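You operate a simulated robot arm through the tools that you are given. There is no shell and no other tool. Be economical: measure what you need, move in short steps, check, and stop when the job is done.

You run a simulated two-armed robot. Do the job below in one go: nothing can be reset, and whatever is moved stays where it is left.

JOB
Take the blue tag labelled "62" from the deck of the trolley with a yellow handle and leave it on top of the roll of yellow tape there. Then open the blue door of the grey desk, fetch the yellow plug and set it on the shelf inside the grey desk, then shut the door. Then take the white pipe with a purple band and put it on the green tray. Keep to this order. Set down upright: yellow plug, white pipe with a purple band.

It is judged by the outcome, as a careful person would: the job done as asked, and still so three seconds after it is handed in. It fails if anything else is knocked over, pushed out of place, dropped, spilled or broken.

ROBOT AND FRAMES
Two 7-joint arms with two-finger parallel grippers on one trunk, on a base that drives. Base frame: it is fixed to the floor where the robot stands at the start and does not move with it; the origin is under the middle of the robot, x ahead of it, y to its left, z up. Lengths are in mm, angles in rad, forces in N, time in s.
The left shoulder is at the start at [60, 143, 751], the right one opposite. With the tool pointing down near the work surface each hand reaches from about 260 to 720 mm from the robot's upright axis, wherever it stands, measured 20 degrees to its own side. Places, roughly: blue door of the grey desk [3400, 10600, 500]; green tray [5750, 13500, 750]; shelf inside the grey desk [3700, 10600, 500]; white pipe with a purple band (4x4x25 cm) [8300, 13200, 900]; yellow plug (6x6x8 cm) [1500, 14000, 800]. Payload 1.57 kg a hand.
Tool frame (each hand has its own): the origin (TCP) lies between the finger pads and is the grasp point; the fingertips stand 30 mm ahead of it; z points along the fingers, y is the line along which they close. Largest opening 110 mm; finger width 24, thickness 12; the body of the gripper, 48 by 112 mm, starts 78 mm behind the TCP.
Orientation is told as [roll, pitch, yaw] about the base's x, y, z axes, in that order, counted from this pose: with the fingers straight down and closing along the base's y, the tool's x points along the base's -x, its y along +y and its z along -z.

CONTROLS
- The arms move only by the tool arm_command. It takes "left_rows", "right_rows" or both (then of equal length, played together; a hand with none holds still); each is one flat list of numbers, 7 for each row, row after row: the shift along the tool's x, y, z in units of 40 mm (1.0 is 40 mm), then the turn, a rotation vector about the tool's x, y, z in units of 6 degrees (1.0 is 6 degrees), then the finger opening in mm, from 0 to 110. In form: [tx, ty, tz, ax, ay, az, gripper, tx, ty, tz, ax, ay, az, gripper, ...]. A call has 1 to 8 rows; each row shifts and turns the commanded pose from where the row before left it, along the tool's axes as they then stand. A call with a number of a shift or a turn outside -1 to 1 is refused whole. Each row takes 0.2 s and may step no farther than 50 mm and 0.15 rad from the row before; otherwise, or with a gripper value out of range, the whole call is refused. A pose out of reach is approached as far as the arm can. The call stops where the force on the tool passes 40 N (or 10 N more than at its start, if that is more) or the arm is blocked; 0.2 s more then pass. Each finger travels about 45 mm/s and halts on what it meets, pressing with about 29 N; the grip force reading is that of the motor and also rises with nothing between the fingers. The clock runs only during rows and for 0.2 s after the last one: add rows that do not move to give the fingers time. It gives the time, the measured TCP pose, the force on the tool (base axes), the opening and the grip force at its end, in the units of the frame above (readings bear some noise), with the torque about the TCP (base axes, N m) and any sound that the robot's microphone picked up, and new pictures: "views" is both (left out), scene, wrist or none (wrist: the cameras of the hands that moved).
- Cameras (640 x 400 px; columns grow to the right, rows downward): "scene" is now at [37.6, -25, 1351.2]; the picture's right is [-0.33, -0.95, 0.00], its down [-0.79, 0.27, -0.55] and it looks along [0.52, -0.18, -0.83] (base axes); focal length 280 px, centre (320, 200). "left" rides on the left gripper at [70, -16, -141] in its tool frame; the picture's right is [0.23, 0.97, 0.00], its down [-0.86, 0.20, -0.48] and it looks along [-0.47, 0.11, 0.88] (tool axes); focal length 222 px, centre (320, 200). "right" rides on the right gripper at [70, 16, -141] in its tool frame; the picture's right is [-0.23, 0.97, 0.00], its down [-0.86, -0.20, -0.48] and it looks along [-0.47, -0.11, 0.88] (tool axes); focal length 222 px, centre (320, 200). There is no depth. A picture from a camera that has moved, and an enlarged one, comes with that camera's place and axes in the base frame and with its lens.
- raise_lower(by): slides the trunk up (or, below 0, down) by that many mm; the arms and the scene camera ride with it, the base frame stays. It gives what a move gives, with no picture.
- base_move(legs): drives the robot by 1 to 6 legs, each [ahead, left, turn to the left] in mm, mm and rad, along the robot's own axes; the way and the turn of a leg run together, so that a leg with both is an arc; at most 1500 mm and 3.142 rad a leg. The arms and the cameras ride along, it lands a little off, and it stops where it bumps. It gives what a move gives, and a new picture of the scene camera.
- turn_head(pan, tilt): turns the head with the scene camera to pan (to the left, within 1.501 rad either way) and tilt (down, from -0.506 to 1.204), counted from straight ahead of the robot. It gives what a move gives, and a new picture of the scene camera.
- zoom(camera, box): a new picture of the part [left, top, right, bottom] of that camera's present view, enlarged. No time passes.
- finish_job(): hands the job in; it is judged then, once.

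Go step by step. Nothing tells you exact positions but the pictures and the camera data: compare them with the known pose of the tool, close in by small moves and look again before you grip or let go. The budget is 165 turns and 260 pictures, counting those below and the enlarged ones. Unless the task says otherwise, let go and move clear before handing in, and close with one line.

The tools are called after "Request:" by a JSON object that holds its "op" and its "data". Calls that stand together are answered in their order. arm_command: Moves the arms, as the interface text tells. Its arguments: {"type":"object","properties":{"left_rows":{"type":"array","items":{"type":"number"}},"right_rows":{"type":"array","items":{"type":"number"}},"views":{"type":"string","enum":["both","scene","wrist","none"]}},"required":[]} The other tools are called the same way: raise_lower (by) slides the trunk up or down; base_move (legs) drives the base; turn_head (pan, tilt) turns the head that bears the scene camera; zoom (camera, box) takes an enlarged picture of a part of a camera's view; finish_job () hands the job in.

At the start:

```text
time: 0.0
left_position: [459.5, -35.5, 728.2]
left_tool_rot: [0.001, 0.0, 0.001]
left_force: [-0.7, 0.0, -0.4]
left_ft_torque: [-0.03, -0.03, 0.0]
left_width: 110.2
left_finger_force: 0.0
right_position: [275.1, -410.2, 712.7]
right_tool_rot: [0.001, 0.0, -0.001]
right_force: [-0.4, -0.6, 0.3]
right_ft_torque: [-0.02, 0.01, -0.02]
right_width: 110.0
right_finger_force: 0.1
trunk travel left (down, up): [-350.0, 240.0]
robot x, y, heading: [-2.0, -0.7, 0.002]
head pan, tilt: [-0.332, 0.986]
```

scene: 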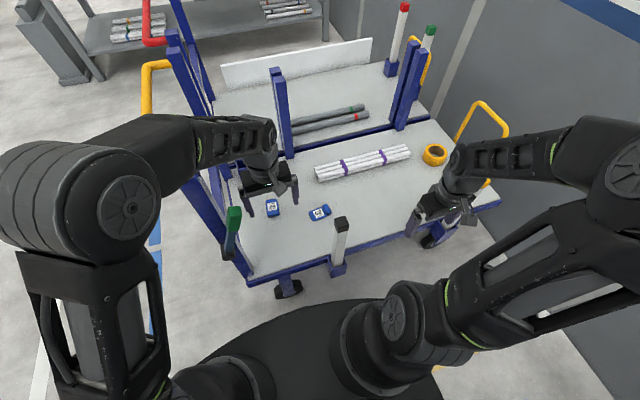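
right: 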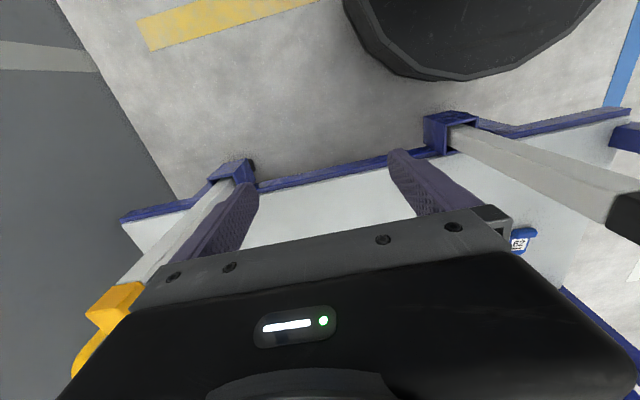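
left: 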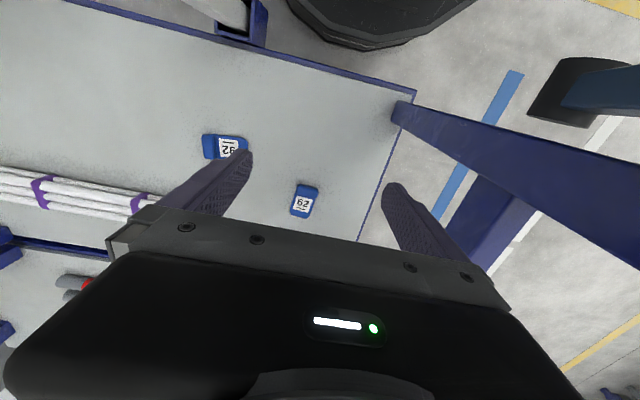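

I see two blue tags on the trolley deck, and the yellow tape roll at the right. I'll enlarge both tags to read the labels.

Request:
{"op": "zoom", "data": {"camera": "scene", "box": [230, 180, 350, 255]}}

Request:
{"op": "zoom", "data": {"camera": "left", "box": [180, 110, 340, 230]}}

Request:
{"op": "zoom", "data": {"camera": "scene", "box": [400, 80, 520, 200]}}

```text
5.33 times, centred on (290, 218) of scene
camera zoom: at [37.6, -25.0, 1351.2], right [-0.33, -0.95, 0.0], down [-0.79, 0.27, -0.55], along [0.52, -0.18, -0.83], focal length 1492 px, centre (480, 107)
```

zoom: 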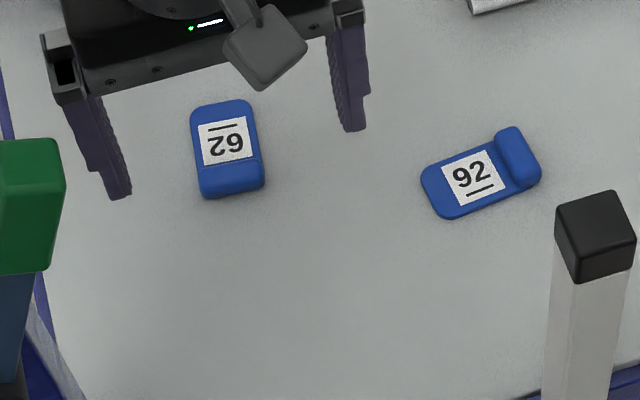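

```text
3.33 times, centred on (260, 170) of left
camera zoom: at [390.3, -52.2, 870.0], right [-0.23, 0.97, 0.0], down [0.86, 0.2, 0.48], along [0.47, 0.11, -0.88], focal length 740 px, centre (520, 300)
```

zoom: 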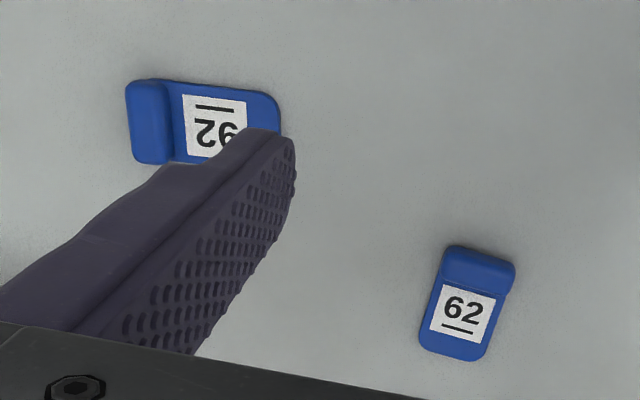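

```text
3.33 times, centred on (460, 140) of scene
camera zoom: at [37.6, -25.0, 1351.2], right [-0.33, -0.95, 0.0], down [-0.79, 0.27, -0.55], along [0.52, -0.18, -0.83], focal length 932 px, centre (-147, 400)
```

zoom: 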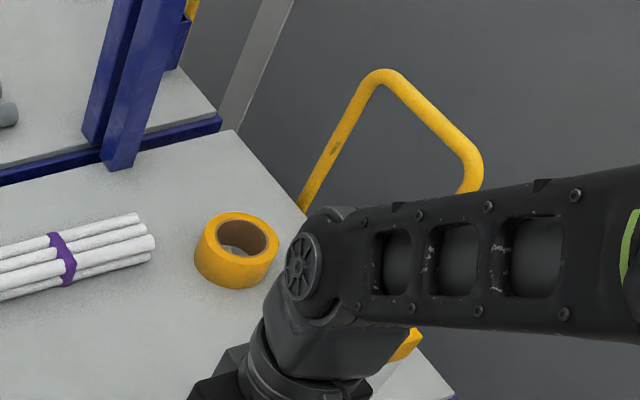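

The underlines show that the tag under the left hand, near [610, -35, 475], is "62" and the other is "92". The tape roll is near [630, -740], so I'll have to drive right; I'll look at the space there first.

Request:
{"op": "turn_head", "data": {"pan": -1.2, "tilt": 0.8}}

Request:
{"op": "turn_head", "data": {"pan": -0.5, "tilt": 0.6}}

Request:
{"op": "turn_head", "data": {"pan": 0.1, "tilt": 0.3}}

```text
time: 1.2
left_position: [459.8, -36.9, 728.1]
left_tool_rot: [-0.001, -0.001, 0.001]
left_force: [0.2, -0.5, -0.2]
left_ft_torque: [-0.01, -0.01, 0.03]
left_width: 110.2
left_finger_force: 0.2
right_position: [274.3, -409.8, 712.8]
right_tool_rot: [-0.001, -0.003, -0.002]
right_force: [0.1, 0.3, -0.3]
right_ft_torque: [0.01, 0.0, 0.0]
right_width: 109.9
right_finger_force: 0.1
trunk travel left (down, up): [-350.0, 240.0]
robot x, y, heading: [0.2, -0.1, -0.001]
head pan, tilt: [-1.201, 0.799]
camera scene: at [0.1, -77.2, 1365.3], right [-0.93, -0.36, 0.0], down [-0.26, 0.67, -0.7], along [0.25, -0.65, -0.72], focal length 280 px, centre (320, 200)
```

scene: 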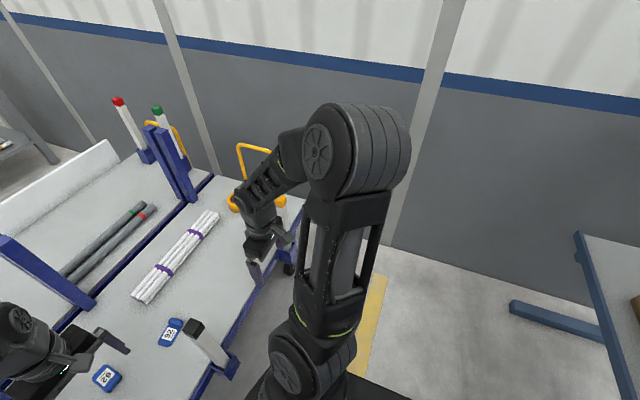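

```text
time: 2.2
left_position: [459.2, -37.6, 727.7]
left_tool_rot: [0.001, -0.001, 0.001]
left_force: [-0.2, -0.2, -1.3]
left_ft_torque: [0.0, 0.0, 0.0]
left_width: 109.6
left_finger_force: 0.0
right_position: [275.8, -410.2, 712.2]
right_tool_rot: [0.001, 0.001, 0.001]
right_force: [-1.1, -0.3, 0.1]
right_ft_torque: [-0.01, -0.02, 0.01]
right_width: 110.0
right_finger_force: 0.0
trunk travel left (down, up): [-350.0, 240.0]
robot x, y, heading: [1.3, 0.8, -0.001]
head pan, tilt: [-0.499, 0.6]
camera scene: at [48.5, -44.4, 1382.2], right [-0.48, -0.88, 0.0], down [-0.5, 0.27, -0.82], along [0.72, -0.4, -0.57], focal length 280 px, centre (320, 200)
```

scene: 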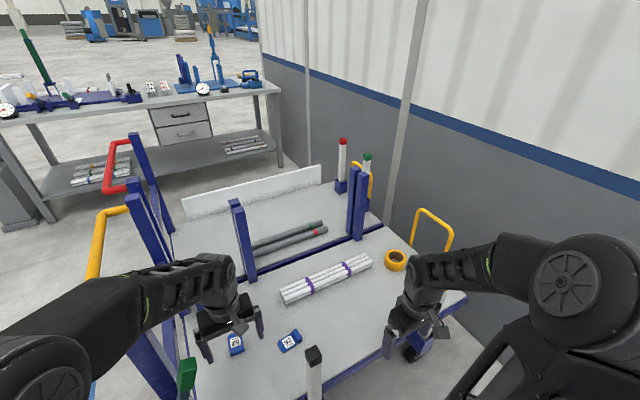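

```text
time: 3.2
left_position: [460.2, -37.6, 728.2]
left_tool_rot: [0.0, 0.0, -0.002]
left_force: [0.3, 0.3, 0.6]
left_ft_torque: [-0.02, 0.01, 0.01]
left_width: 109.8
left_finger_force: 0.1
right_position: [276.7, -409.5, 712.2]
right_tool_rot: [0.0, 0.001, 0.0]
right_force: [0.8, 0.0, 0.6]
right_ft_torque: [0.0, -0.01, -0.01]
right_width: 109.8
right_finger_force: 0.2
trunk travel left (down, up): [-350.0, 240.0]
robot x, y, heading: [-0.1, -2.3, -0.001]
head pan, tilt: [0.099, 0.3]
camera scene: at [63.8, 7.2, 1409.6], right [0.1, -1.0, 0.0], down [-0.29, -0.03, -0.96], along [0.95, 0.09, -0.3], focal length 280 px, centre (320, 200)
```

scene: 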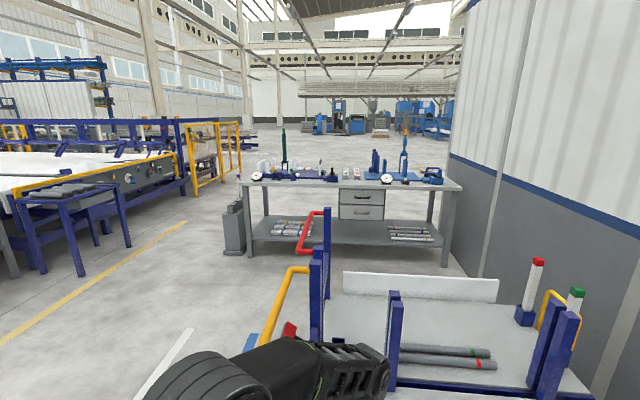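

The wall on the right stands at about y = -1110. The black-capped post is near [319, -179] with its top at about 775, and the green-capped post is near [397, 85] with its top at about 845. I'll raise the trunk for clearance, pull the left hand back, and take the tag with the right hand.

Request:
{"op": "raise_lower", "data": {"by": 170}}

Request:
{"op": "turn_head", "data": {"pan": -0.3, "tilt": 0.95}}

Request:
{"op": "arm_command", "data": {"left_rows": [0.5, 0, -1, 0, 0, 0, 110, 1, 0.3, -0.5, 0, 0, 0, 110, 1, 0.5, 0, 0, 0, 0, 110, 1, 0.5, 0, 0, 0, 0, 110, 0.5, 0.5, 0, 0, 0, 0, 110], "views": "scene"}}

```text
time: 5.2
left_position: [459.3, -35.5, 898.1]
left_tool_rot: [0.002, -0.002, 0.0]
left_force: [-0.2, -0.6, -0.5]
left_ft_torque: [-0.03, 0.01, 0.04]
left_width: 110.1
left_finger_force: 0.2
right_position: [274.5, -411.1, 881.7]
right_tool_rot: [0.001, 0.0, 0.001]
right_force: [-0.5, 0.3, 0.1]
right_ft_torque: [0.0, 0.0, 0.02]
right_width: 110.0
right_finger_force: 0.0
trunk travel left (down, up): [-520.0, 70.0]
robot x, y, heading: [2.0, 1.2, -0.001]
head pan, tilt: [0.099, 0.3]
```

```text
time: 6.2
left_position: [461.4, -36.9, 898.1]
left_tool_rot: [0.0, 0.0, -0.001]
left_force: [-0.1, 0.1, -0.4]
left_ft_torque: [-0.03, 0.03, 0.03]
left_width: 109.9
left_finger_force: 0.0
right_position: [276.5, -409.5, 882.1]
right_tool_rot: [-0.002, 0.0, -0.001]
right_force: [1.3, -0.2, -0.5]
right_ft_torque: [0.02, 0.0, 0.01]
right_width: 109.9
right_finger_force: 0.1
trunk travel left (down, up): [-520.0, 70.0]
robot x, y, heading: [-2.3, 2.1, 0.003]
head pan, tilt: [-0.3, 0.949]
camera scene: at [40.4, -23.5, 1523.8], right [-0.3, -0.96, 0.0], down [-0.78, 0.24, -0.58], along [0.56, -0.17, -0.81], focal length 280 px, centre (320, 200)
```

scene: 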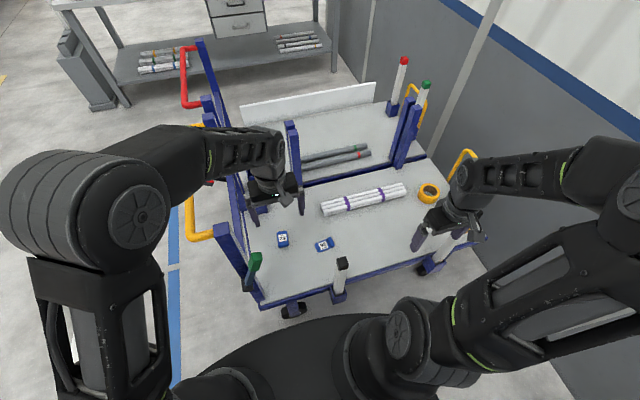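

```text
time: 7.4
left_position: [300.6, 37.4, 956.4]
left_tool_rot: [0.001, -0.001, 0.0]
left_force: [-0.4, 0.0, -0.6]
left_ft_torque: [-0.03, 0.01, 0.01]
left_width: 109.9
left_finger_force: 0.0
right_position: [274.7, -410.3, 881.2]
right_tool_rot: [0.001, 0.0, -0.001]
right_force: [-0.3, 0.8, -0.7]
right_ft_torque: [-0.02, -0.01, 0.0]
right_width: 110.1
right_finger_force: 0.2
trunk travel left (down, up): [-520.0, 70.0]
robot x, y, heading: [-3.2, 1.0, 0.003]
head pan, tilt: [-0.3, 0.949]
camera scene: at [40.0, -22.9, 1523.8], right [-0.3, -0.96, 0.0], down [-0.78, 0.24, -0.58], along [0.56, -0.17, -0.81], focal length 280 px, centre (320, 200)
```

scene: 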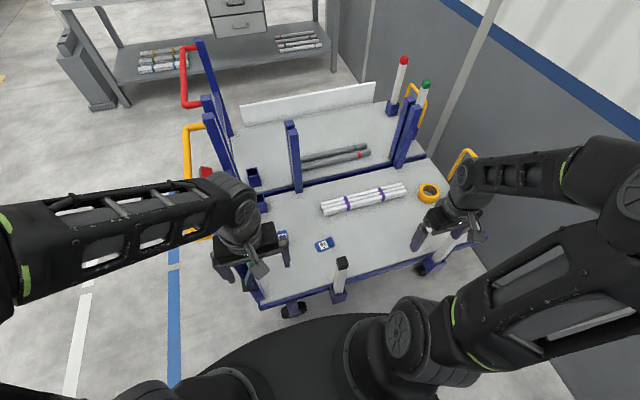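

The right hand is high enough to clear the posts. I'll carry it over the tag.

Request:
{"op": "arm_command", "data": {"right_rows": [-0.76, 0.852, 0, 0, 0, 0, 90, -0.76, 0.852, 0, 0, 0, 0, 90, -0.76, 0.852, 0, 0, 0, 0, 90, -0.76, 0.852, 0, 0, 0, 0, 90, -0.76, 0.852, 0, 0, 0, 0, 90, -0.76, 0.852, 0, 0, 0, 0, 90, -0.76, 0.852, 0, 0, 0, 0, 90, -0.76, 0.852, 0, 0, 0, 0, 90], "views": "none"}}

Request:
{"op": "arm_command", "data": {"right_rows": [-0.76, 0.852, 0.3, 0, 0, 0, 90, -0.76, 0.852, 0.3, 0, 0, 0, 90, -0.76, 0.852, 0.3, 0, 0, 0, 90, 0, 0, 1, 0, 0, 0, 90, 0, 0, 1, 0, 0, 0, 90, 0, 0, 1, 0, 0, 0, 90, 0, 0, 1, 0, 0, 0, 90, 0, 0, 1, 0, 0, 0, 90]}}

```text
time: 9.2
left_position: [303.3, 37.0, 954.9]
left_tool_rot: [-0.001, 0.0, 0.001]
left_force: [0.5, -0.2, -0.4]
left_ft_torque: [-0.01, 0.01, 0.03]
left_width: 110.1
left_finger_force: 0.2
right_position: [517.7, -132.8, 880.7]
right_tool_rot: [0.001, 0.001, 0.0]
right_force: [-0.5, -0.3, 0.1]
right_ft_torque: [0.02, -0.05, 0.02]
right_width: 89.9
right_finger_force: 0.1
trunk travel left (down, up): [-520.0, 70.0]
robot x, y, heading: [2.8, 0.2, -0.0]
head pan, tilt: [-0.3, 0.949]
```

```text
time: 11.0
left_position: [301.8, 36.1, 955.0]
left_tool_rot: [-0.001, 0.001, 0.0]
left_force: [-0.2, 0.0, -0.1]
left_ft_torque: [-0.01, 0.03, -0.01]
left_width: 109.9
left_finger_force: 0.1
right_position: [613.5, -36.1, 646.2]
right_tool_rot: [0.0, -0.002, 0.001]
right_force: [0.0, 0.9, 0.2]
right_ft_torque: [-0.02, 0.01, 0.0]
right_width: 90.2
right_finger_force: 0.0
trunk travel left (down, up): [-520.0, 70.0]
robot x, y, heading: [1.7, 1.2, 0.001]
head pan, tilt: [-0.3, 0.949]
camera scene: at [40.8, -23.4, 1523.8], right [-0.3, -0.96, 0.0], down [-0.78, 0.24, -0.58], along [0.56, -0.17, -0.81], focal length 280 px, centre (320, 200)
camera right: at [542.2, -18.6, 788.9], right [0.23, 0.97, 0.0], down [0.85, -0.2, 0.48], along [0.47, -0.11, -0.88], focal length 222 px, centre (320, 200)
```

scene: 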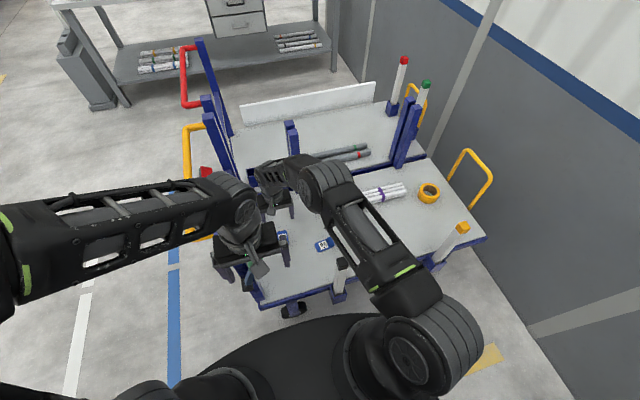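
right: 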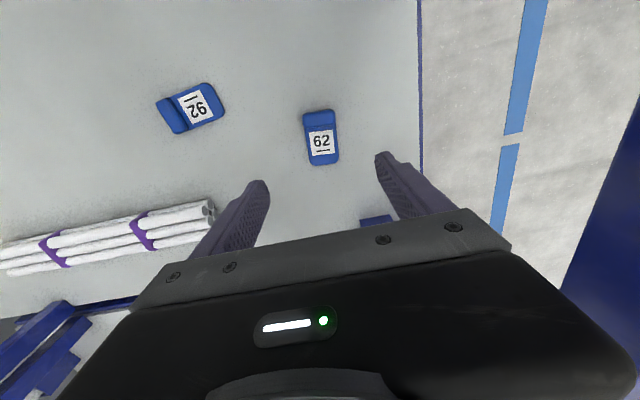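

The tag lies just below the hand, at about [614, -34], turned about -0.12 rad. I'll align the fingers and come down most of the way.

Request:
{"op": "arm_command", "data": {"right_rows": [0, 0, 0.8, 0, 0, 0.6, 80, 0, 0.05, 0.8, 0, 0, 0.55, 80, 0, 0, 0.8, 0, 0, 0, 80, 0, 0, 0.6, 0, 0, 0, 80], "views": "wrist"}}

```text
time: 12.0
left_position: [300.2, 36.3, 955.8]
left_tool_rot: [-0.001, 0.001, 0.0]
left_force: [-0.5, 0.4, 1.1]
left_ft_torque: [0.04, 0.01, 0.0]
left_width: 109.9
left_finger_force: 0.0
right_position: [610.0, -37.6, 528.4]
right_tool_rot: [0.0, -0.004, -0.119]
right_force: [-0.6, 0.6, 0.4]
right_ft_torque: [0.0, -0.01, 0.02]
right_width: 79.9
right_finger_force: 0.0
trunk travel left (down, up): [-520.0, 70.0]
robot x, y, heading: [-0.3, 2.6, 0.006]
head pan, tilt: [-0.3, 0.949]
camera right: at [540.7, -10.6, 670.3], right [0.34, 0.94, 0.0], down [0.82, -0.3, 0.48], along [0.45, -0.16, -0.88], focal length 222 px, centre (320, 200)
```

right: 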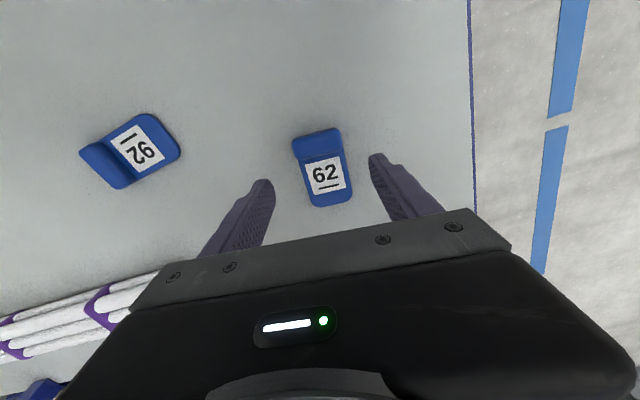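

Aligned, with the tag centre at about [613, -33]. I'll come down to tag level.

Request:
{"op": "arm_command", "data": {"right_rows": [-0.05, 0.1, 0.4, 0, 0, 0, 80, 0, 0, 0.2, 0, 0, 0, 80, 0, 0, 0, 0, 0, 0, 80], "views": "wrist"}}

```text
time: 12.8
left_position: [300.5, 36.3, 955.3]
left_tool_rot: [-0.002, 0.0, 0.001]
left_force: [0.5, 0.1, -0.1]
left_ft_torque: [0.01, 0.02, -0.01]
left_width: 110.0
left_finger_force: 0.1
right_position: [604.2, -38.5, 521.0]
right_tool_rot: [-0.001, 0.0, -0.123]
right_force: [-0.1, 0.4, 0.1]
right_ft_torque: [-0.01, -0.02, 0.01]
right_width: 80.1
right_finger_force: 0.0
right hand out of reach, approached as far as the arm can: row 1, 2
trunk travel left (down, up): [-520.0, 70.0]
robot x, y, heading: [-3.0, 2.5, -0.001]
head pan, tilt: [-0.3, 0.949]
camera right: at [536.4, -12.2, 664.1], right [0.34, 0.94, 0.0], down [0.83, -0.3, 0.48], along [0.45, -0.16, -0.88], focal length 222 px, centre (320, 200)
```

right: 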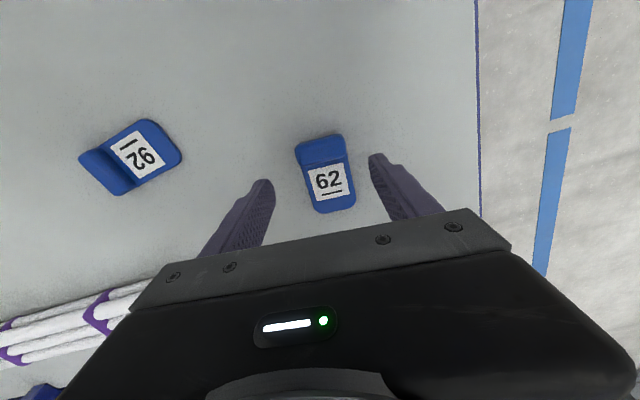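

The trunk is too high for this reach. I'll lift the hand, lower the trunk, and look.

Request:
{"op": "arm_command", "data": {"right_rows": [0, 0, -1, 0, 0, 0, 80, 0, 0, -1, 0, 0, 0, 80], "views": "none"}}

Request:
{"op": "raise_lower", "data": {"by": -90}}

Request:
{"op": "arm_command", "data": {"right_rows": [0, 0, 0, 0, 0, 0, 80]}}

```text
time: 13.4
left_position: [300.7, 36.0, 955.2]
left_tool_rot: [0.0, 0.0, 0.001]
left_force: [0.1, 0.6, -0.7]
left_ft_torque: [0.01, 0.01, -0.01]
left_width: 109.9
left_finger_force: 0.0
right_position: [605.1, -38.7, 600.0]
right_tool_rot: [0.002, 0.0, -0.119]
right_force: [-0.4, 0.1, -1.2]
right_ft_torque: [0.0, 0.03, 0.03]
right_width: 79.8
right_finger_force: 0.0
trunk travel left (down, up): [-520.0, 70.0]
robot x, y, heading: [-0.1, -1.2, -0.001]
head pan, tilt: [-0.3, 0.949]
```

```text
time: 14.7
left_position: [301.5, 36.1, 865.5]
left_tool_rot: [0.0, -0.001, -0.001]
left_force: [0.6, 0.0, 0.2]
left_ft_torque: [0.02, 0.01, -0.03]
left_width: 110.1
left_finger_force: 0.2
right_position: [604.9, -39.1, 509.2]
right_tool_rot: [-0.001, 0.0, -0.12]
right_force: [0.3, 0.0, -1.2]
right_ft_torque: [-0.02, 0.0, -0.03]
right_width: 80.1
right_finger_force: 0.1
trunk travel left (down, up): [-430.0, 160.0]
robot x, y, heading: [-1.1, -2.8, 0.002]
head pan, tilt: [-0.3, 0.949]
```

```text
time: 15.1
left_position: [301.2, 37.7, 866.2]
left_tool_rot: [0.0, 0.001, 0.0]
left_force: [0.3, 0.1, 0.3]
left_ft_torque: [-0.01, -0.02, 0.04]
left_width: 109.8
left_finger_force: 0.0
right_position: [604.9, -37.9, 510.6]
right_tool_rot: [-0.001, 0.001, -0.12]
right_force: [0.2, 0.3, -0.5]
right_ft_torque: [-0.02, 0.0, -0.01]
right_width: 80.0
right_finger_force: 0.0
trunk travel left (down, up): [-430.0, 160.0]
robot x, y, heading: [-0.7, -0.4, -0.002]
head pan, tilt: [-0.3, 0.949]
camera scene: at [40.4, -23.4, 1433.8], right [-0.3, -0.96, 0.0], down [-0.78, 0.24, -0.58], along [0.56, -0.17, -0.81], focal length 280 px, centre (320, 200)
camera right: at [537.0, -11.9, 652.5], right [0.34, 0.94, 0.0], down [0.82, -0.3, 0.48], along [0.45, -0.16, -0.88], focal length 222 px, centre (320, 200)
```

scene: 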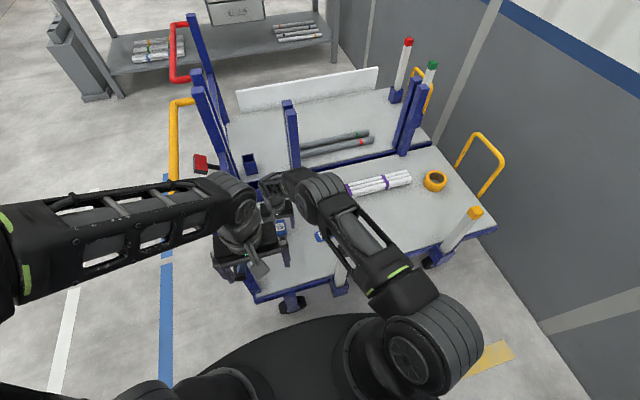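
right: 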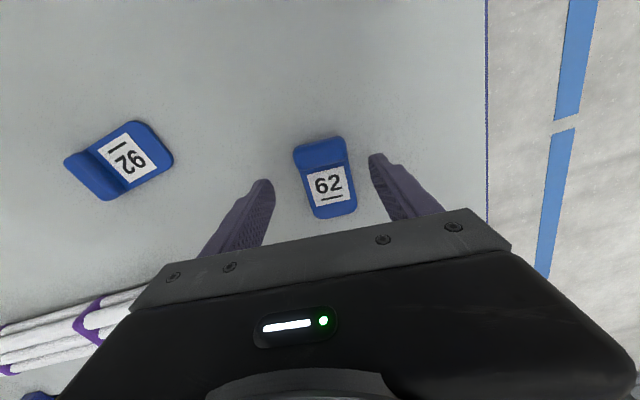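

The tag is about 6 mm off the finger centre. I'll correct that and lower carefully.

Request:
{"op": "arm_command", "data": {"right_rows": [-0.15, 0.15, 0.15, 0, 0, 0, 80, 0, 0, 0.12, 0, 0, 0, 80, 0, 0, 0.12, 0, 0, 0, 80, 0, 0, 0, 0, 0, 0, 80], "views": "wrist"}}

```text
time: 16.1
left_position: [301.4, 35.6, 864.7]
left_tool_rot: [0.0, -0.002, 0.001]
left_force: [0.2, 0.1, 0.7]
left_ft_torque: [-0.02, -0.01, -0.02]
left_width: 110.1
left_finger_force: 0.1
right_position: [611.8, -32.4, 493.0]
right_tool_rot: [0.001, -0.001, -0.12]
right_force: [-0.1, 0.6, 0.3]
right_ft_torque: [-0.05, 0.01, 0.0]
right_width: 80.1
right_finger_force: 0.1
trunk travel left (down, up): [-430.0, 160.0]
robot x, y, heading: [2.1, 0.8, -0.001]
head pan, tilt: [-0.3, 0.949]
camera right: at [544.1, -6.4, 636.2], right [0.34, 0.94, 0.0], down [0.82, -0.3, 0.48], along [0.45, -0.16, -0.88], focal length 222 px, centre (320, 200)
```

right: 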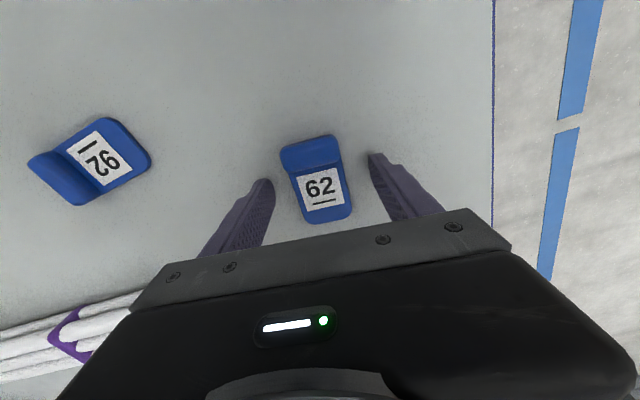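

There's no contact yet, so I'll lower a little more in small steps.

Request:
{"op": "arm_command", "data": {"right_rows": [0, 0, 0.1, 0, 0, 0, 80, 0, 0, 0.1, 0, 0, 0, 80, 0, 0, 0.1, 0, 0, 0, 80, 0, 0, 0, 0, 0, 0, 80], "views": "wrist"}}

```text
time: 16.8
left_position: [300.3, 36.9, 866.0]
left_tool_rot: [0.001, -0.001, -0.001]
left_force: [0.3, 0.8, 0.9]
left_ft_torque: [-0.06, 0.02, 0.02]
left_width: 110.2
left_finger_force: 0.2
right_position: [612.6, -31.0, 489.5]
right_tool_rot: [-0.001, -0.001, -0.122]
right_force: [-8.4, 0.5, 21.5]
right_ft_torque: [-0.88, 0.63, -0.51]
right_width: 80.2
right_finger_force: 0.4
trunk travel left (down, up): [-430.0, 160.0]
robot x, y, heading: [-1.8, 1.0, -0.005]
head pan, tilt: [-0.3, 0.949]
stopped in row 3 (right hand): the force on the tool passed its limit at 47 N (the readings are from after the stop); the commanded pose is now the measured one
camera right: at [544.6, -5.0, 632.9], right [0.34, 0.94, 0.0], down [0.82, -0.3, 0.48], along [0.45, -0.16, -0.88], focal length 222 px, centre (320, 200)
```

right: 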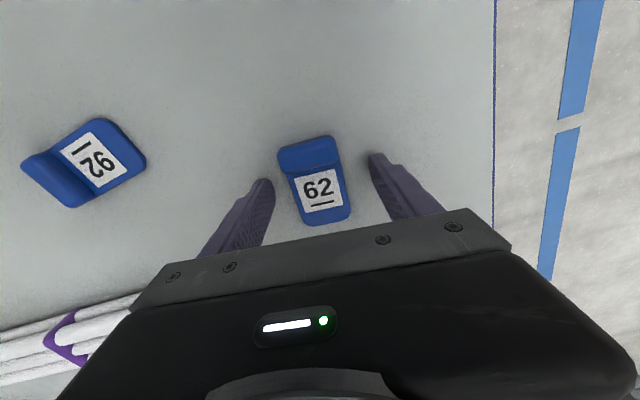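

The deck is at about z = 460. I'll rise 3 mm and close on the tag.

Request:
{"op": "arm_command", "data": {"right_rows": [0, -0.08, -0.08, 0, 0, 0, 80, 0, 0, 0, 0, 0, 0, 55, 0, 0, 0, 0, 0, 0, 30, 0, 0, 0, 0, 0, 0, 25, 0, 0, 0, 0, 0, 0, 25], "views": "wrist"}}

```text
time: 18.0
left_position: [301.1, 37.5, 865.2]
left_tool_rot: [0.0, 0.0, 0.002]
left_force: [0.2, -0.5, 0.8]
left_ft_torque: [0.02, -0.03, -0.04]
left_width: 110.0
left_finger_force: 0.0
right_position: [611.1, -36.1, 490.5]
right_tool_rot: [-0.002, 0.001, -0.12]
right_force: [-0.3, 0.4, 0.5]
right_ft_torque: [-0.01, 0.0, -0.03]
right_width: 43.8
right_finger_force: 28.7
trunk travel left (down, up): [-430.0, 160.0]
robot x, y, heading: [0.3, 2.6, 0.003]
head pan, tilt: [-0.3, 0.949]
camera right: at [544.2, -9.6, 633.1], right [0.34, 0.94, 0.0], down [0.83, -0.3, 0.48], along [0.45, -0.16, -0.88], focal length 222 px, centre (320, 200)
```

right: 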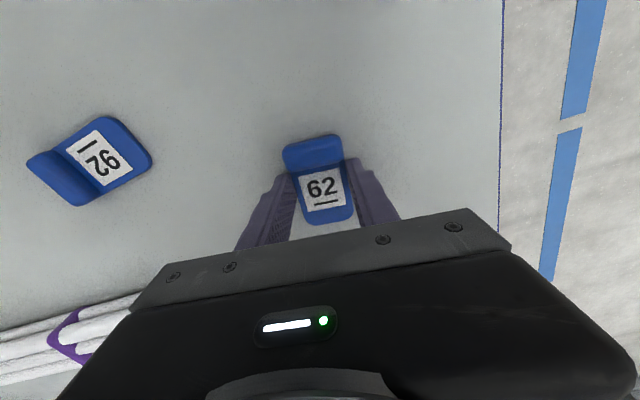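

I have the tag, 44 mm wide between the fingers. I'll lift it and raise the trunk so that everything clears the posts.

Request:
{"op": "arm_command", "data": {"right_rows": [0, 0, -0.5, 0, 0, 0, 25, 0, 0, -1, 0, 0, 0, 25, 0, 0, -1, 0, 0, 0, 25, 0, 0, -1, 0, 0, 0, 25, 0, 0, -1, 0, 0, 0, 25, 0, 0, -1, 0, 0, 0, 25, 0, 0, -0.5, 0, 0, 0, 25], "views": "wrist"}}

Request:
{"op": "raise_lower", "data": {"by": 160}}

Request:
{"op": "turn_head", "data": {"pan": -0.6, "tilt": 0.95}}

```text
time: 19.6
left_position: [301.6, 36.2, 865.5]
left_tool_rot: [0.0, 0.0, 0.0]
left_force: [0.1, -0.4, -0.5]
left_ft_torque: [-0.02, -0.01, 0.01]
left_width: 109.8
left_finger_force: 0.0
right_position: [613.9, -36.2, 729.6]
right_tool_rot: [-0.001, 0.002, -0.121]
right_force: [-0.2, 0.3, -0.6]
right_ft_torque: [-0.01, -0.02, 0.06]
right_width: 43.9
right_finger_force: 29.3
trunk travel left (down, up): [-430.0, 160.0]
robot x, y, heading: [1.7, -1.3, 0.003]
head pan, tilt: [-0.3, 0.949]
camera right: at [545.6, -9.5, 872.7], right [0.34, 0.94, 0.0], down [0.83, -0.3, 0.48], along [0.45, -0.16, -0.88], focal length 222 px, centre (320, 200)
```

right: 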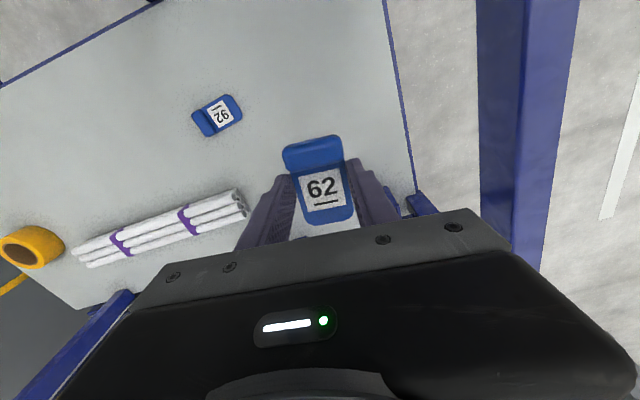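

```text
time: 21.4
left_position: [301.4, 36.7, 1024.8]
left_tool_rot: [-0.001, 0.0, 0.001]
left_force: [0.5, 0.0, -1.0]
left_ft_torque: [0.0, 0.01, -0.02]
left_width: 109.9
left_finger_force: 0.1
right_position: [613.2, -35.7, 889.1]
right_tool_rot: [-0.001, 0.0, -0.121]
right_force: [0.5, 1.3, -0.5]
right_ft_torque: [0.02, 0.03, 0.01]
right_width: 43.7
right_finger_force: 29.1
trunk travel left (down, up): [-590.0, 0.0]
robot x, y, heading: [1.1, 4.3, 0.003]
head pan, tilt: [-0.3, 0.949]
```

```text
time: 22.2
left_position: [301.7, 36.1, 1025.2]
left_tool_rot: [0.001, 0.0, 0.001]
left_force: [-0.9, 0.7, 1.2]
left_ft_torque: [0.02, 0.01, -0.02]
left_width: 109.8
left_finger_force: 0.0
right_position: [613.3, -36.8, 890.0]
right_tool_rot: [0.002, 0.0, -0.12]
right_force: [0.3, 0.7, 0.4]
right_ft_torque: [0.0, 0.0, 0.0]
right_width: 43.8
right_finger_force: 29.2
trunk travel left (down, up): [-590.0, 0.0]
robot x, y, heading: [-1.2, -0.6, 0.003]
head pan, tilt: [-0.6, 0.949]
camera scene: at [30.9, -43.0, 1593.8], right [-0.56, -0.83, 0.0], down [-0.67, 0.46, -0.58], along [0.48, -0.33, -0.81], focal length 280 px, centre (320, 200)
```

scene: 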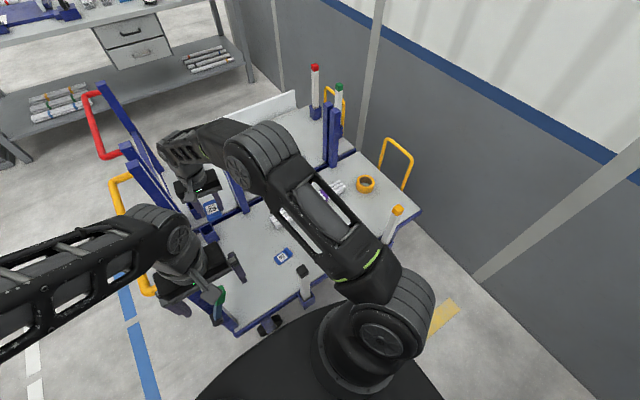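

The tape roll is near [636, -742] and the way to the right is clear. I'll drive 500 mm to the right.

Request:
{"op": "base_move", "data": {"legs": [[0, -500, 0]]}}

```text
time: 25.2
left_position: [299.6, -479.8, 1025.5]
left_tool_rot: [0.0, 0.001, -0.006]
left_force: [-0.2, -0.3, -0.2]
left_ft_torque: [0.05, -0.02, 0.01]
left_width: 109.8
left_finger_force: 0.1
right_position: [610.5, -553.9, 888.8]
right_tool_rot: [-0.002, 0.0, -0.129]
right_force: [0.6, -0.1, -0.8]
right_ft_torque: [-0.02, -0.01, 0.04]
right_width: 43.5
right_finger_force: 29.2
trunk travel left (down, up): [-590.0, 0.0]
robot x, y, heading: [-2.1, -511.9, -0.005]
head pan, tilt: [-0.6, 0.949]
camera scene: at [27.9, -557.0, 1593.8], right [-0.57, -0.82, 0.0], down [-0.67, 0.47, -0.58], along [0.48, -0.33, -0.81], focal length 280 px, centre (320, 200)
```

scene: 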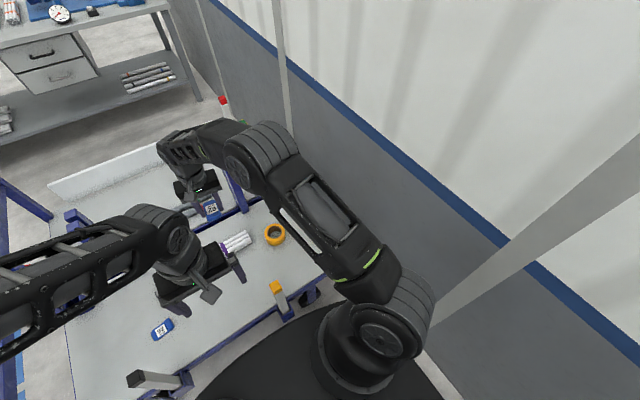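

I'll carry the tag over the tape roll.

Request:
{"op": "arm_command", "data": {"right_rows": [-0.25, -0.894, 0, 0, 0, 0, 25, -0.25, -0.894, 0, 0, 0, 0, 25, -0.25, -0.894, 0, 0, 0, 0, 25, -0.25, -0.894, 0, 0, 0, 0, 25, -0.25, -0.894, 0, 0, 0, 0, 25], "views": "none"}}

Request:
{"op": "raise_lower", "data": {"by": -140}}

Request:
{"op": "arm_command", "data": {"right_rows": [0, 0, 0.5, 0, 0, 0, 25]}}

```text
time: 26.4
left_position: [299.5, -481.0, 1026.1]
left_tool_rot: [0.001, 0.0, -0.008]
left_force: [0.9, 0.6, 0.3]
left_ft_torque: [0.01, 0.02, -0.01]
left_width: 109.8
left_finger_force: 0.2
right_position: [639.2, -738.4, 889.4]
right_tool_rot: [0.0, 0.001, -0.13]
right_force: [0.6, 0.1, 0.2]
right_ft_torque: [0.03, 0.02, 0.0]
right_width: 43.6
right_finger_force: 28.8
trunk travel left (down, up): [-590.0, 0.0]
robot x, y, heading: [-1.0, -514.1, -0.005]
head pan, tilt: [-0.6, 0.949]
```

```text
time: 28.1
left_position: [300.3, -478.7, 886.1]
left_tool_rot: [0.0, 0.0, -0.01]
left_force: [0.0, 0.2, 0.6]
left_ft_torque: [0.01, 0.01, -0.03]
left_width: 110.3
left_finger_force: 0.1
right_position: [639.6, -738.2, 749.6]
right_tool_rot: [0.0, -0.001, -0.13]
right_force: [-0.1, 1.1, 0.4]
right_ft_torque: [0.0, 0.02, -0.03]
right_width: 43.8
right_finger_force: 29.3
trunk travel left (down, up): [-450.0, 140.0]
robot x, y, heading: [-3.4, -512.8, -0.006]
head pan, tilt: [-0.6, 0.949]
```

```text
time: 28.5
left_position: [298.7, -481.1, 885.5]
left_tool_rot: [-0.001, -0.001, -0.007]
left_force: [-0.1, 0.3, 0.3]
left_ft_torque: [-0.02, 0.01, -0.04]
left_width: 110.0
left_finger_force: 0.0
right_position: [639.6, -738.3, 729.9]
right_tool_rot: [-0.001, 0.0, -0.13]
right_force: [0.9, 0.5, -1.4]
right_ft_torque: [-0.01, 0.0, -0.03]
right_width: 43.8
right_finger_force: 29.1
trunk travel left (down, up): [-450.0, 140.0]
robot x, y, heading: [-2.5, -515.1, -0.012]
head pan, tilt: [-0.6, 0.949]
camera scene: at [28.2, -556.2, 1453.8], right [-0.57, -0.82, 0.0], down [-0.67, 0.47, -0.58], along [0.48, -0.33, -0.81], focal length 280 px, centre (320, 200)
camera right: at [571.2, -711.5, 871.6], right [0.35, 0.94, 0.0], down [0.82, -0.31, 0.48], along [0.45, -0.17, -0.88], focal length 222 px, centre (320, 200)
```

scene: 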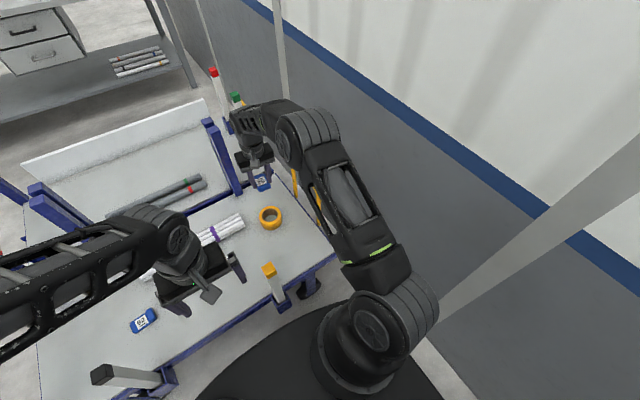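
right: 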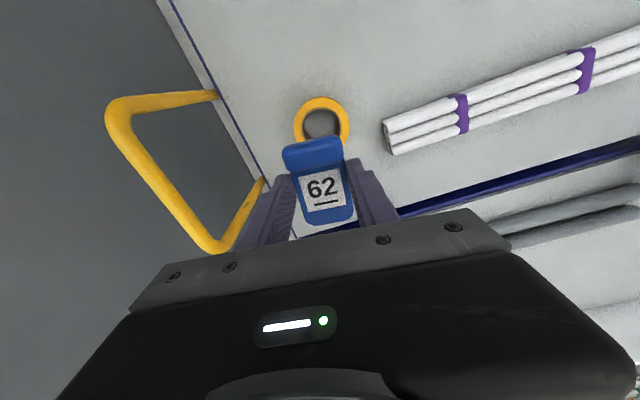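

The tape centre is at about [634, -733]. I'll correct and descend to just above it.

Request:
{"op": "arm_command", "data": {"right_rows": [0.11, 0.11, 1, 0, 0, 0, 25, 0, 0, 1, 0, 0, 0, 25, 0, 0, 1, 0, 0, 0, 25, 0, 0, 1, 0, 0, 0, 25, 0, 0, 0, 0, 0, 0, 25]}}

Request:
{"op": "zoom", "data": {"camera": "scene", "box": [210, 150, 330, 250]}}

```text
time: 29.7
left_position: [298.7, -477.7, 885.4]
left_tool_rot: [-0.002, 0.0, -0.009]
left_force: [-0.2, 0.0, 0.3]
left_ft_torque: [0.02, 0.04, 0.0]
left_width: 110.2
left_finger_force: 0.1
right_position: [637.6, -734.1, 566.5]
right_tool_rot: [0.0, -0.002, -0.128]
right_force: [0.1, -0.3, -0.7]
right_ft_torque: [0.06, -0.02, -0.05]
right_width: 43.6
right_finger_force: 29.0
trunk travel left (down, up): [-450.0, 140.0]
robot x, y, heading: [-3.1, -514.7, -0.008]
head pan, tilt: [-0.6, 0.949]
camera scene: at [27.9, -556.2, 1453.8], right [-0.57, -0.82, 0.0], down [-0.67, 0.47, -0.58], along [0.48, -0.33, -0.81], focal length 280 px, centre (320, 200)
camera right: at [569.3, -707.6, 709.9], right [0.35, 0.94, 0.0], down [0.82, -0.31, 0.48], along [0.45, -0.17, -0.88], focal length 222 px, centre (320, 200)
```

scene: 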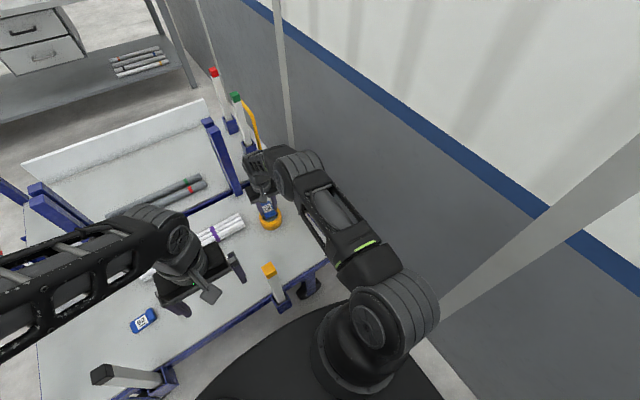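
right: 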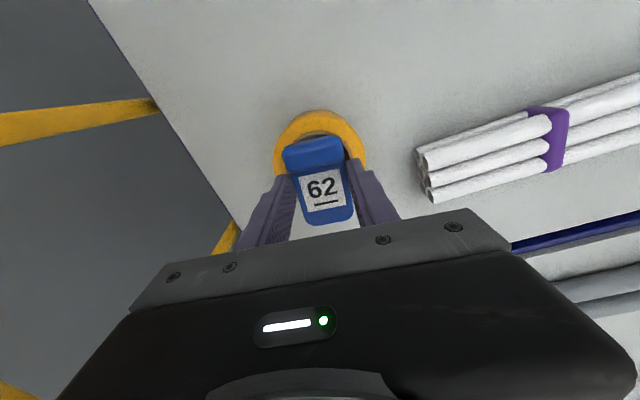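

```text
4.00 times, centred on (270, 200) of scene
camera zoom: at [27.9, -556.2, 1453.8], right [-0.57, -0.82, 0.0], down [-0.67, 0.47, -0.58], along [0.48, -0.33, -0.81], focal length 1119 px, centre (520, 200)
```

zoom: 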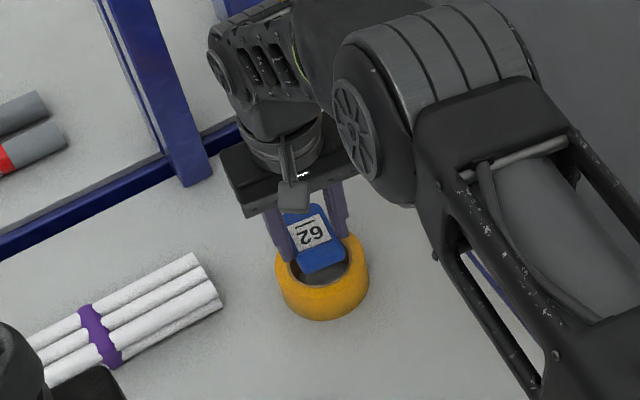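

The tag is centred over the tape. I'll lower it slowly.

Request:
{"op": "arm_command", "data": {"right_rows": [0, 0, 0.3, 0, 0, 0, 25, 0, 0, 0.12, 0, 0, 0, 25, 0, 0, 0, 0, 0, 0, 25], "views": "none"}}

Request:
{"op": "arm_command", "data": {"right_rows": [0, 0, 0.08, 0, 0, 0, 25, 0, 0, 0, 0, 0, 0, 25], "views": "wrist"}}

```text
time: 30.5
left_position: [299.2, -479.6, 885.5]
left_tool_rot: [0.001, 0.0, -0.007]
left_force: [0.8, 0.2, -0.5]
left_ft_torque: [-0.01, 0.02, -0.01]
left_width: 109.9
left_finger_force: 0.0
right_position: [636.2, -732.4, 553.6]
right_tool_rot: [0.001, 0.001, -0.13]
right_force: [-0.3, 0.2, -1.0]
right_ft_torque: [0.0, 0.0, 0.01]
right_width: 44.0
right_finger_force: 29.0
trunk travel left (down, up): [-450.0, 140.0]
robot x, y, heading: [-2.0, -512.4, -0.008]
head pan, tilt: [-0.6, 0.949]
```

```text
time: 31.1
left_position: [298.4, -479.6, 885.2]
left_tool_rot: [0.0, 0.001, -0.012]
left_force: [-0.7, 0.0, 0.6]
left_ft_torque: [-0.02, 0.0, -0.02]
left_width: 110.0
left_finger_force: 0.1
right_position: [637.3, -733.2, 550.0]
right_tool_rot: [0.0, -0.001, -0.128]
right_force: [-0.2, 0.1, -0.5]
right_ft_torque: [0.0, -0.03, 0.02]
right_width: 43.6
right_finger_force: 29.4
trunk travel left (down, up): [-450.0, 140.0]
robot x, y, heading: [-4.3, -509.1, -0.008]
head pan, tilt: [-0.6, 0.949]
camera right: at [568.8, -705.9, 692.8], right [0.35, 0.94, 0.0], down [0.82, -0.31, 0.48], along [0.45, -0.17, -0.88], focal length 222 px, centre (320, 200)
```

right: 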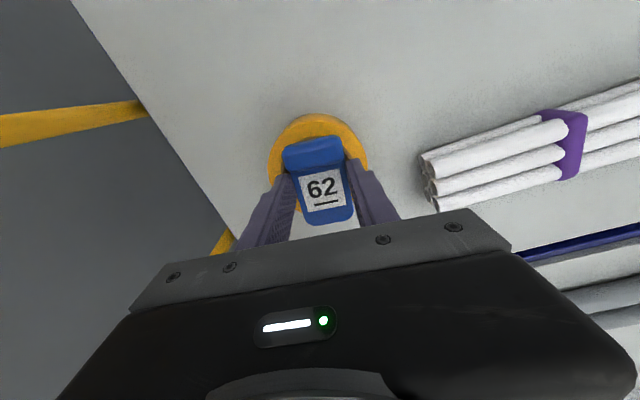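

Request:
{"op": "arm_command", "data": {"right_rows": [0, 0, 0.07, 0, 0, 0, 25, 0, 0, 0.07, 0, 0, 0, 25, 0, 0, 0, 0, 0, 0, 25], "views": "none"}}

Request:
{"op": "arm_command", "data": {"right_rows": [0, 0, 0.07, 0, 0, 0, 25, 0, 0, 0, 0, 0, 0, 25], "views": "none"}}

Request:
{"op": "zoom", "data": {"camera": "scene", "box": [240, 180, 300, 240]}}

```text
time: 31.9
left_position: [298.6, -479.0, 885.1]
left_tool_rot: [0.0, -0.001, -0.008]
left_force: [1.2, 0.1, 0.5]
left_ft_torque: [0.02, 0.02, 0.02]
left_width: 110.0
left_finger_force: 0.1
right_position: [635.5, -731.7, 543.4]
right_tool_rot: [-0.002, 0.0, -0.129]
right_force: [-0.1, -0.7, 0.2]
right_ft_torque: [0.03, -0.01, -0.01]
right_width: 43.6
right_finger_force: 28.6
trunk travel left (down, up): [-450.0, 140.0]
robot x, y, heading: [-2.8, -513.0, -0.008]
head pan, tilt: [-0.6, 0.949]
```

```text
time: 32.5
left_position: [298.1, -478.6, 884.8]
left_tool_rot: [0.001, 0.001, -0.009]
left_force: [1.1, 0.7, 0.7]
left_ft_torque: [0.0, 0.0, 0.03]
left_width: 110.0
left_finger_force: 0.0
right_position: [636.3, -733.1, 541.5]
right_tool_rot: [-0.001, 0.0, -0.128]
right_force: [-0.5, -0.2, 0.1]
right_ft_torque: [0.01, -0.03, 0.0]
right_width: 43.8
right_finger_force: 29.8
trunk travel left (down, up): [-450.0, 140.0]
robot x, y, heading: [-4.0, -510.0, -0.013]
head pan, tilt: [-0.6, 0.949]
```

```text
6.67 times, centred on (270, 210) of scene
camera zoom: at [27.9, -556.2, 1453.8], right [-0.57, -0.82, 0.0], down [-0.67, 0.47, -0.58], along [0.48, -0.33, -0.81], focal length 1865 px, centre (653, 133)
```

zoom: 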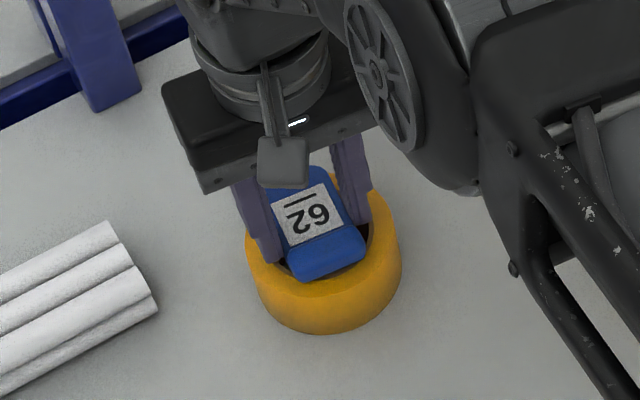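

Request:
{"op": "arm_command", "data": {"right_rows": [0, 0, 0.06, 0, 0, 0, 25, 0, 0, 0.06, 0, 0, 0, 25, 0, 0, 0, 0, 0, 0, 25], "views": "none"}}

Request:
{"op": "arm_command", "data": {"right_rows": [0, 0, 0.06, 0, 0, 0, 25, 0, 0, 0, 0, 0, 0, 25], "views": "none"}}

```text
time: 33.3
left_position: [299.5, -479.2, 885.8]
left_tool_rot: [0.001, 0.0, -0.01]
left_force: [-0.5, 0.9, -1.0]
left_ft_torque: [0.04, 0.05, 0.0]
left_width: 110.1
left_finger_force: 0.1
right_position: [634.8, -732.8, 536.2]
right_tool_rot: [0.001, 0.0, -0.129]
right_force: [0.5, -0.3, 1.1]
right_ft_torque: [-0.03, -0.02, 0.03]
right_width: 43.6
right_finger_force: 28.5
trunk travel left (down, up): [-450.0, 140.0]
robot x, y, heading: [-4.0, -511.0, -0.012]
head pan, tilt: [-0.6, 0.949]
```

```text
time: 33.9
left_position: [298.6, -479.2, 885.0]
left_tool_rot: [0.001, 0.001, -0.008]
left_force: [0.8, -0.8, 1.0]
left_ft_torque: [-0.02, 0.0, 0.0]
left_width: 109.9
left_finger_force: 0.1
right_position: [634.8, -732.5, 535.5]
right_tool_rot: [0.001, -0.001, -0.129]
right_force: [-0.7, 0.3, 6.1]
right_ft_torque: [0.06, 0.12, -0.02]
right_width: 43.6
right_finger_force: 29.0
trunk travel left (down, up): [-450.0, 140.0]
robot x, y, heading: [-6.4, -511.3, -0.008]
head pan, tilt: [-0.6, 0.949]
```

The tag has touched the tape with 6 N. I'll release it and rise.

Request:
{"op": "arm_command", "data": {"right_rows": [0, 0, 0, 0, 0, 0, 52, 0, 0, 0, 0, 0, 0, 62, 0, 0, -0.2, 0, 0, 0, 70, 0, 0, -0.6, 0, 0, 0, 70, 0, 0, -1, 0, 0, 0, 70, 0, 0, -1, 0, 0, 0, 70, 0, 0, -1, 0, 0, 0, 70]}}

Request:
{"op": "zoom", "data": {"camera": "scene", "box": [240, 180, 300, 240]}}

```text
time: 35.5
left_position: [299.1, -479.9, 885.1]
left_tool_rot: [0.0, -0.001, -0.009]
left_force: [1.1, 0.0, 0.7]
left_ft_torque: [-0.02, 0.02, -0.02]
left_width: 110.0
left_finger_force: 0.1
right_position: [633.9, -732.1, 688.5]
right_tool_rot: [0.0, 0.001, -0.129]
right_force: [0.3, 0.8, -0.2]
right_ft_torque: [-0.03, -0.02, -0.02]
right_width: 70.0
right_finger_force: 0.2
trunk travel left (down, up): [-450.0, 140.0]
robot x, y, heading: [-3.1, -511.5, -0.008]
head pan, tilt: [-0.6, 0.949]
camera scene: at [27.5, -556.0, 1453.7], right [-0.57, -0.82, 0.0], down [-0.67, 0.47, -0.58], along [0.48, -0.33, -0.81], focal length 280 px, centre (320, 200)
camera right: at [566.6, -705.1, 831.5], right [0.35, 0.94, 0.0], down [0.82, -0.31, 0.48], along [0.45, -0.17, -0.88], focal length 222 px, centre (320, 200)
```

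scene: 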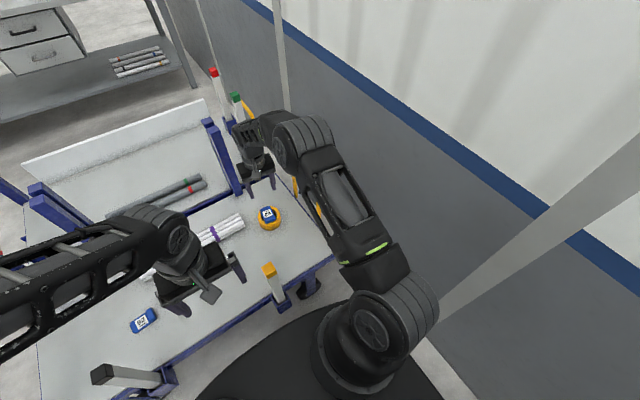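
right: 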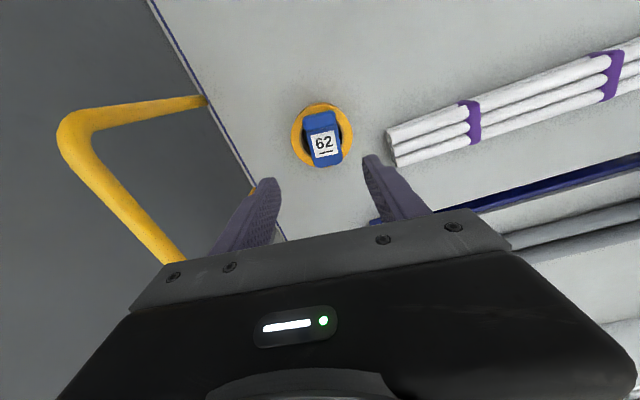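

```text
6.67 times, centred on (270, 210) of scene
camera zoom: at [27.5, -556.0, 1453.7], right [-0.57, -0.82, 0.0], down [-0.67, 0.47, -0.58], along [0.48, -0.33, -0.81], focal length 1865 px, centre (653, 133)
```

zoom: 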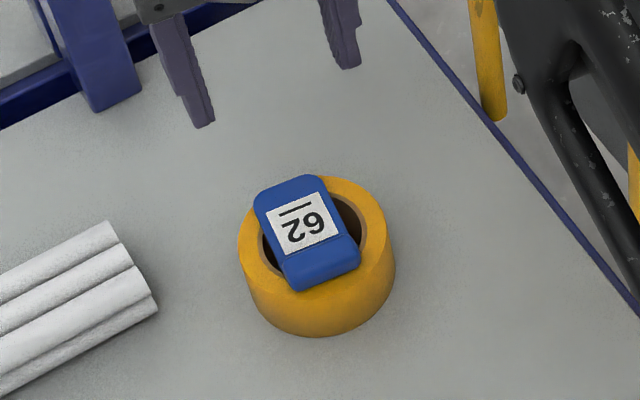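

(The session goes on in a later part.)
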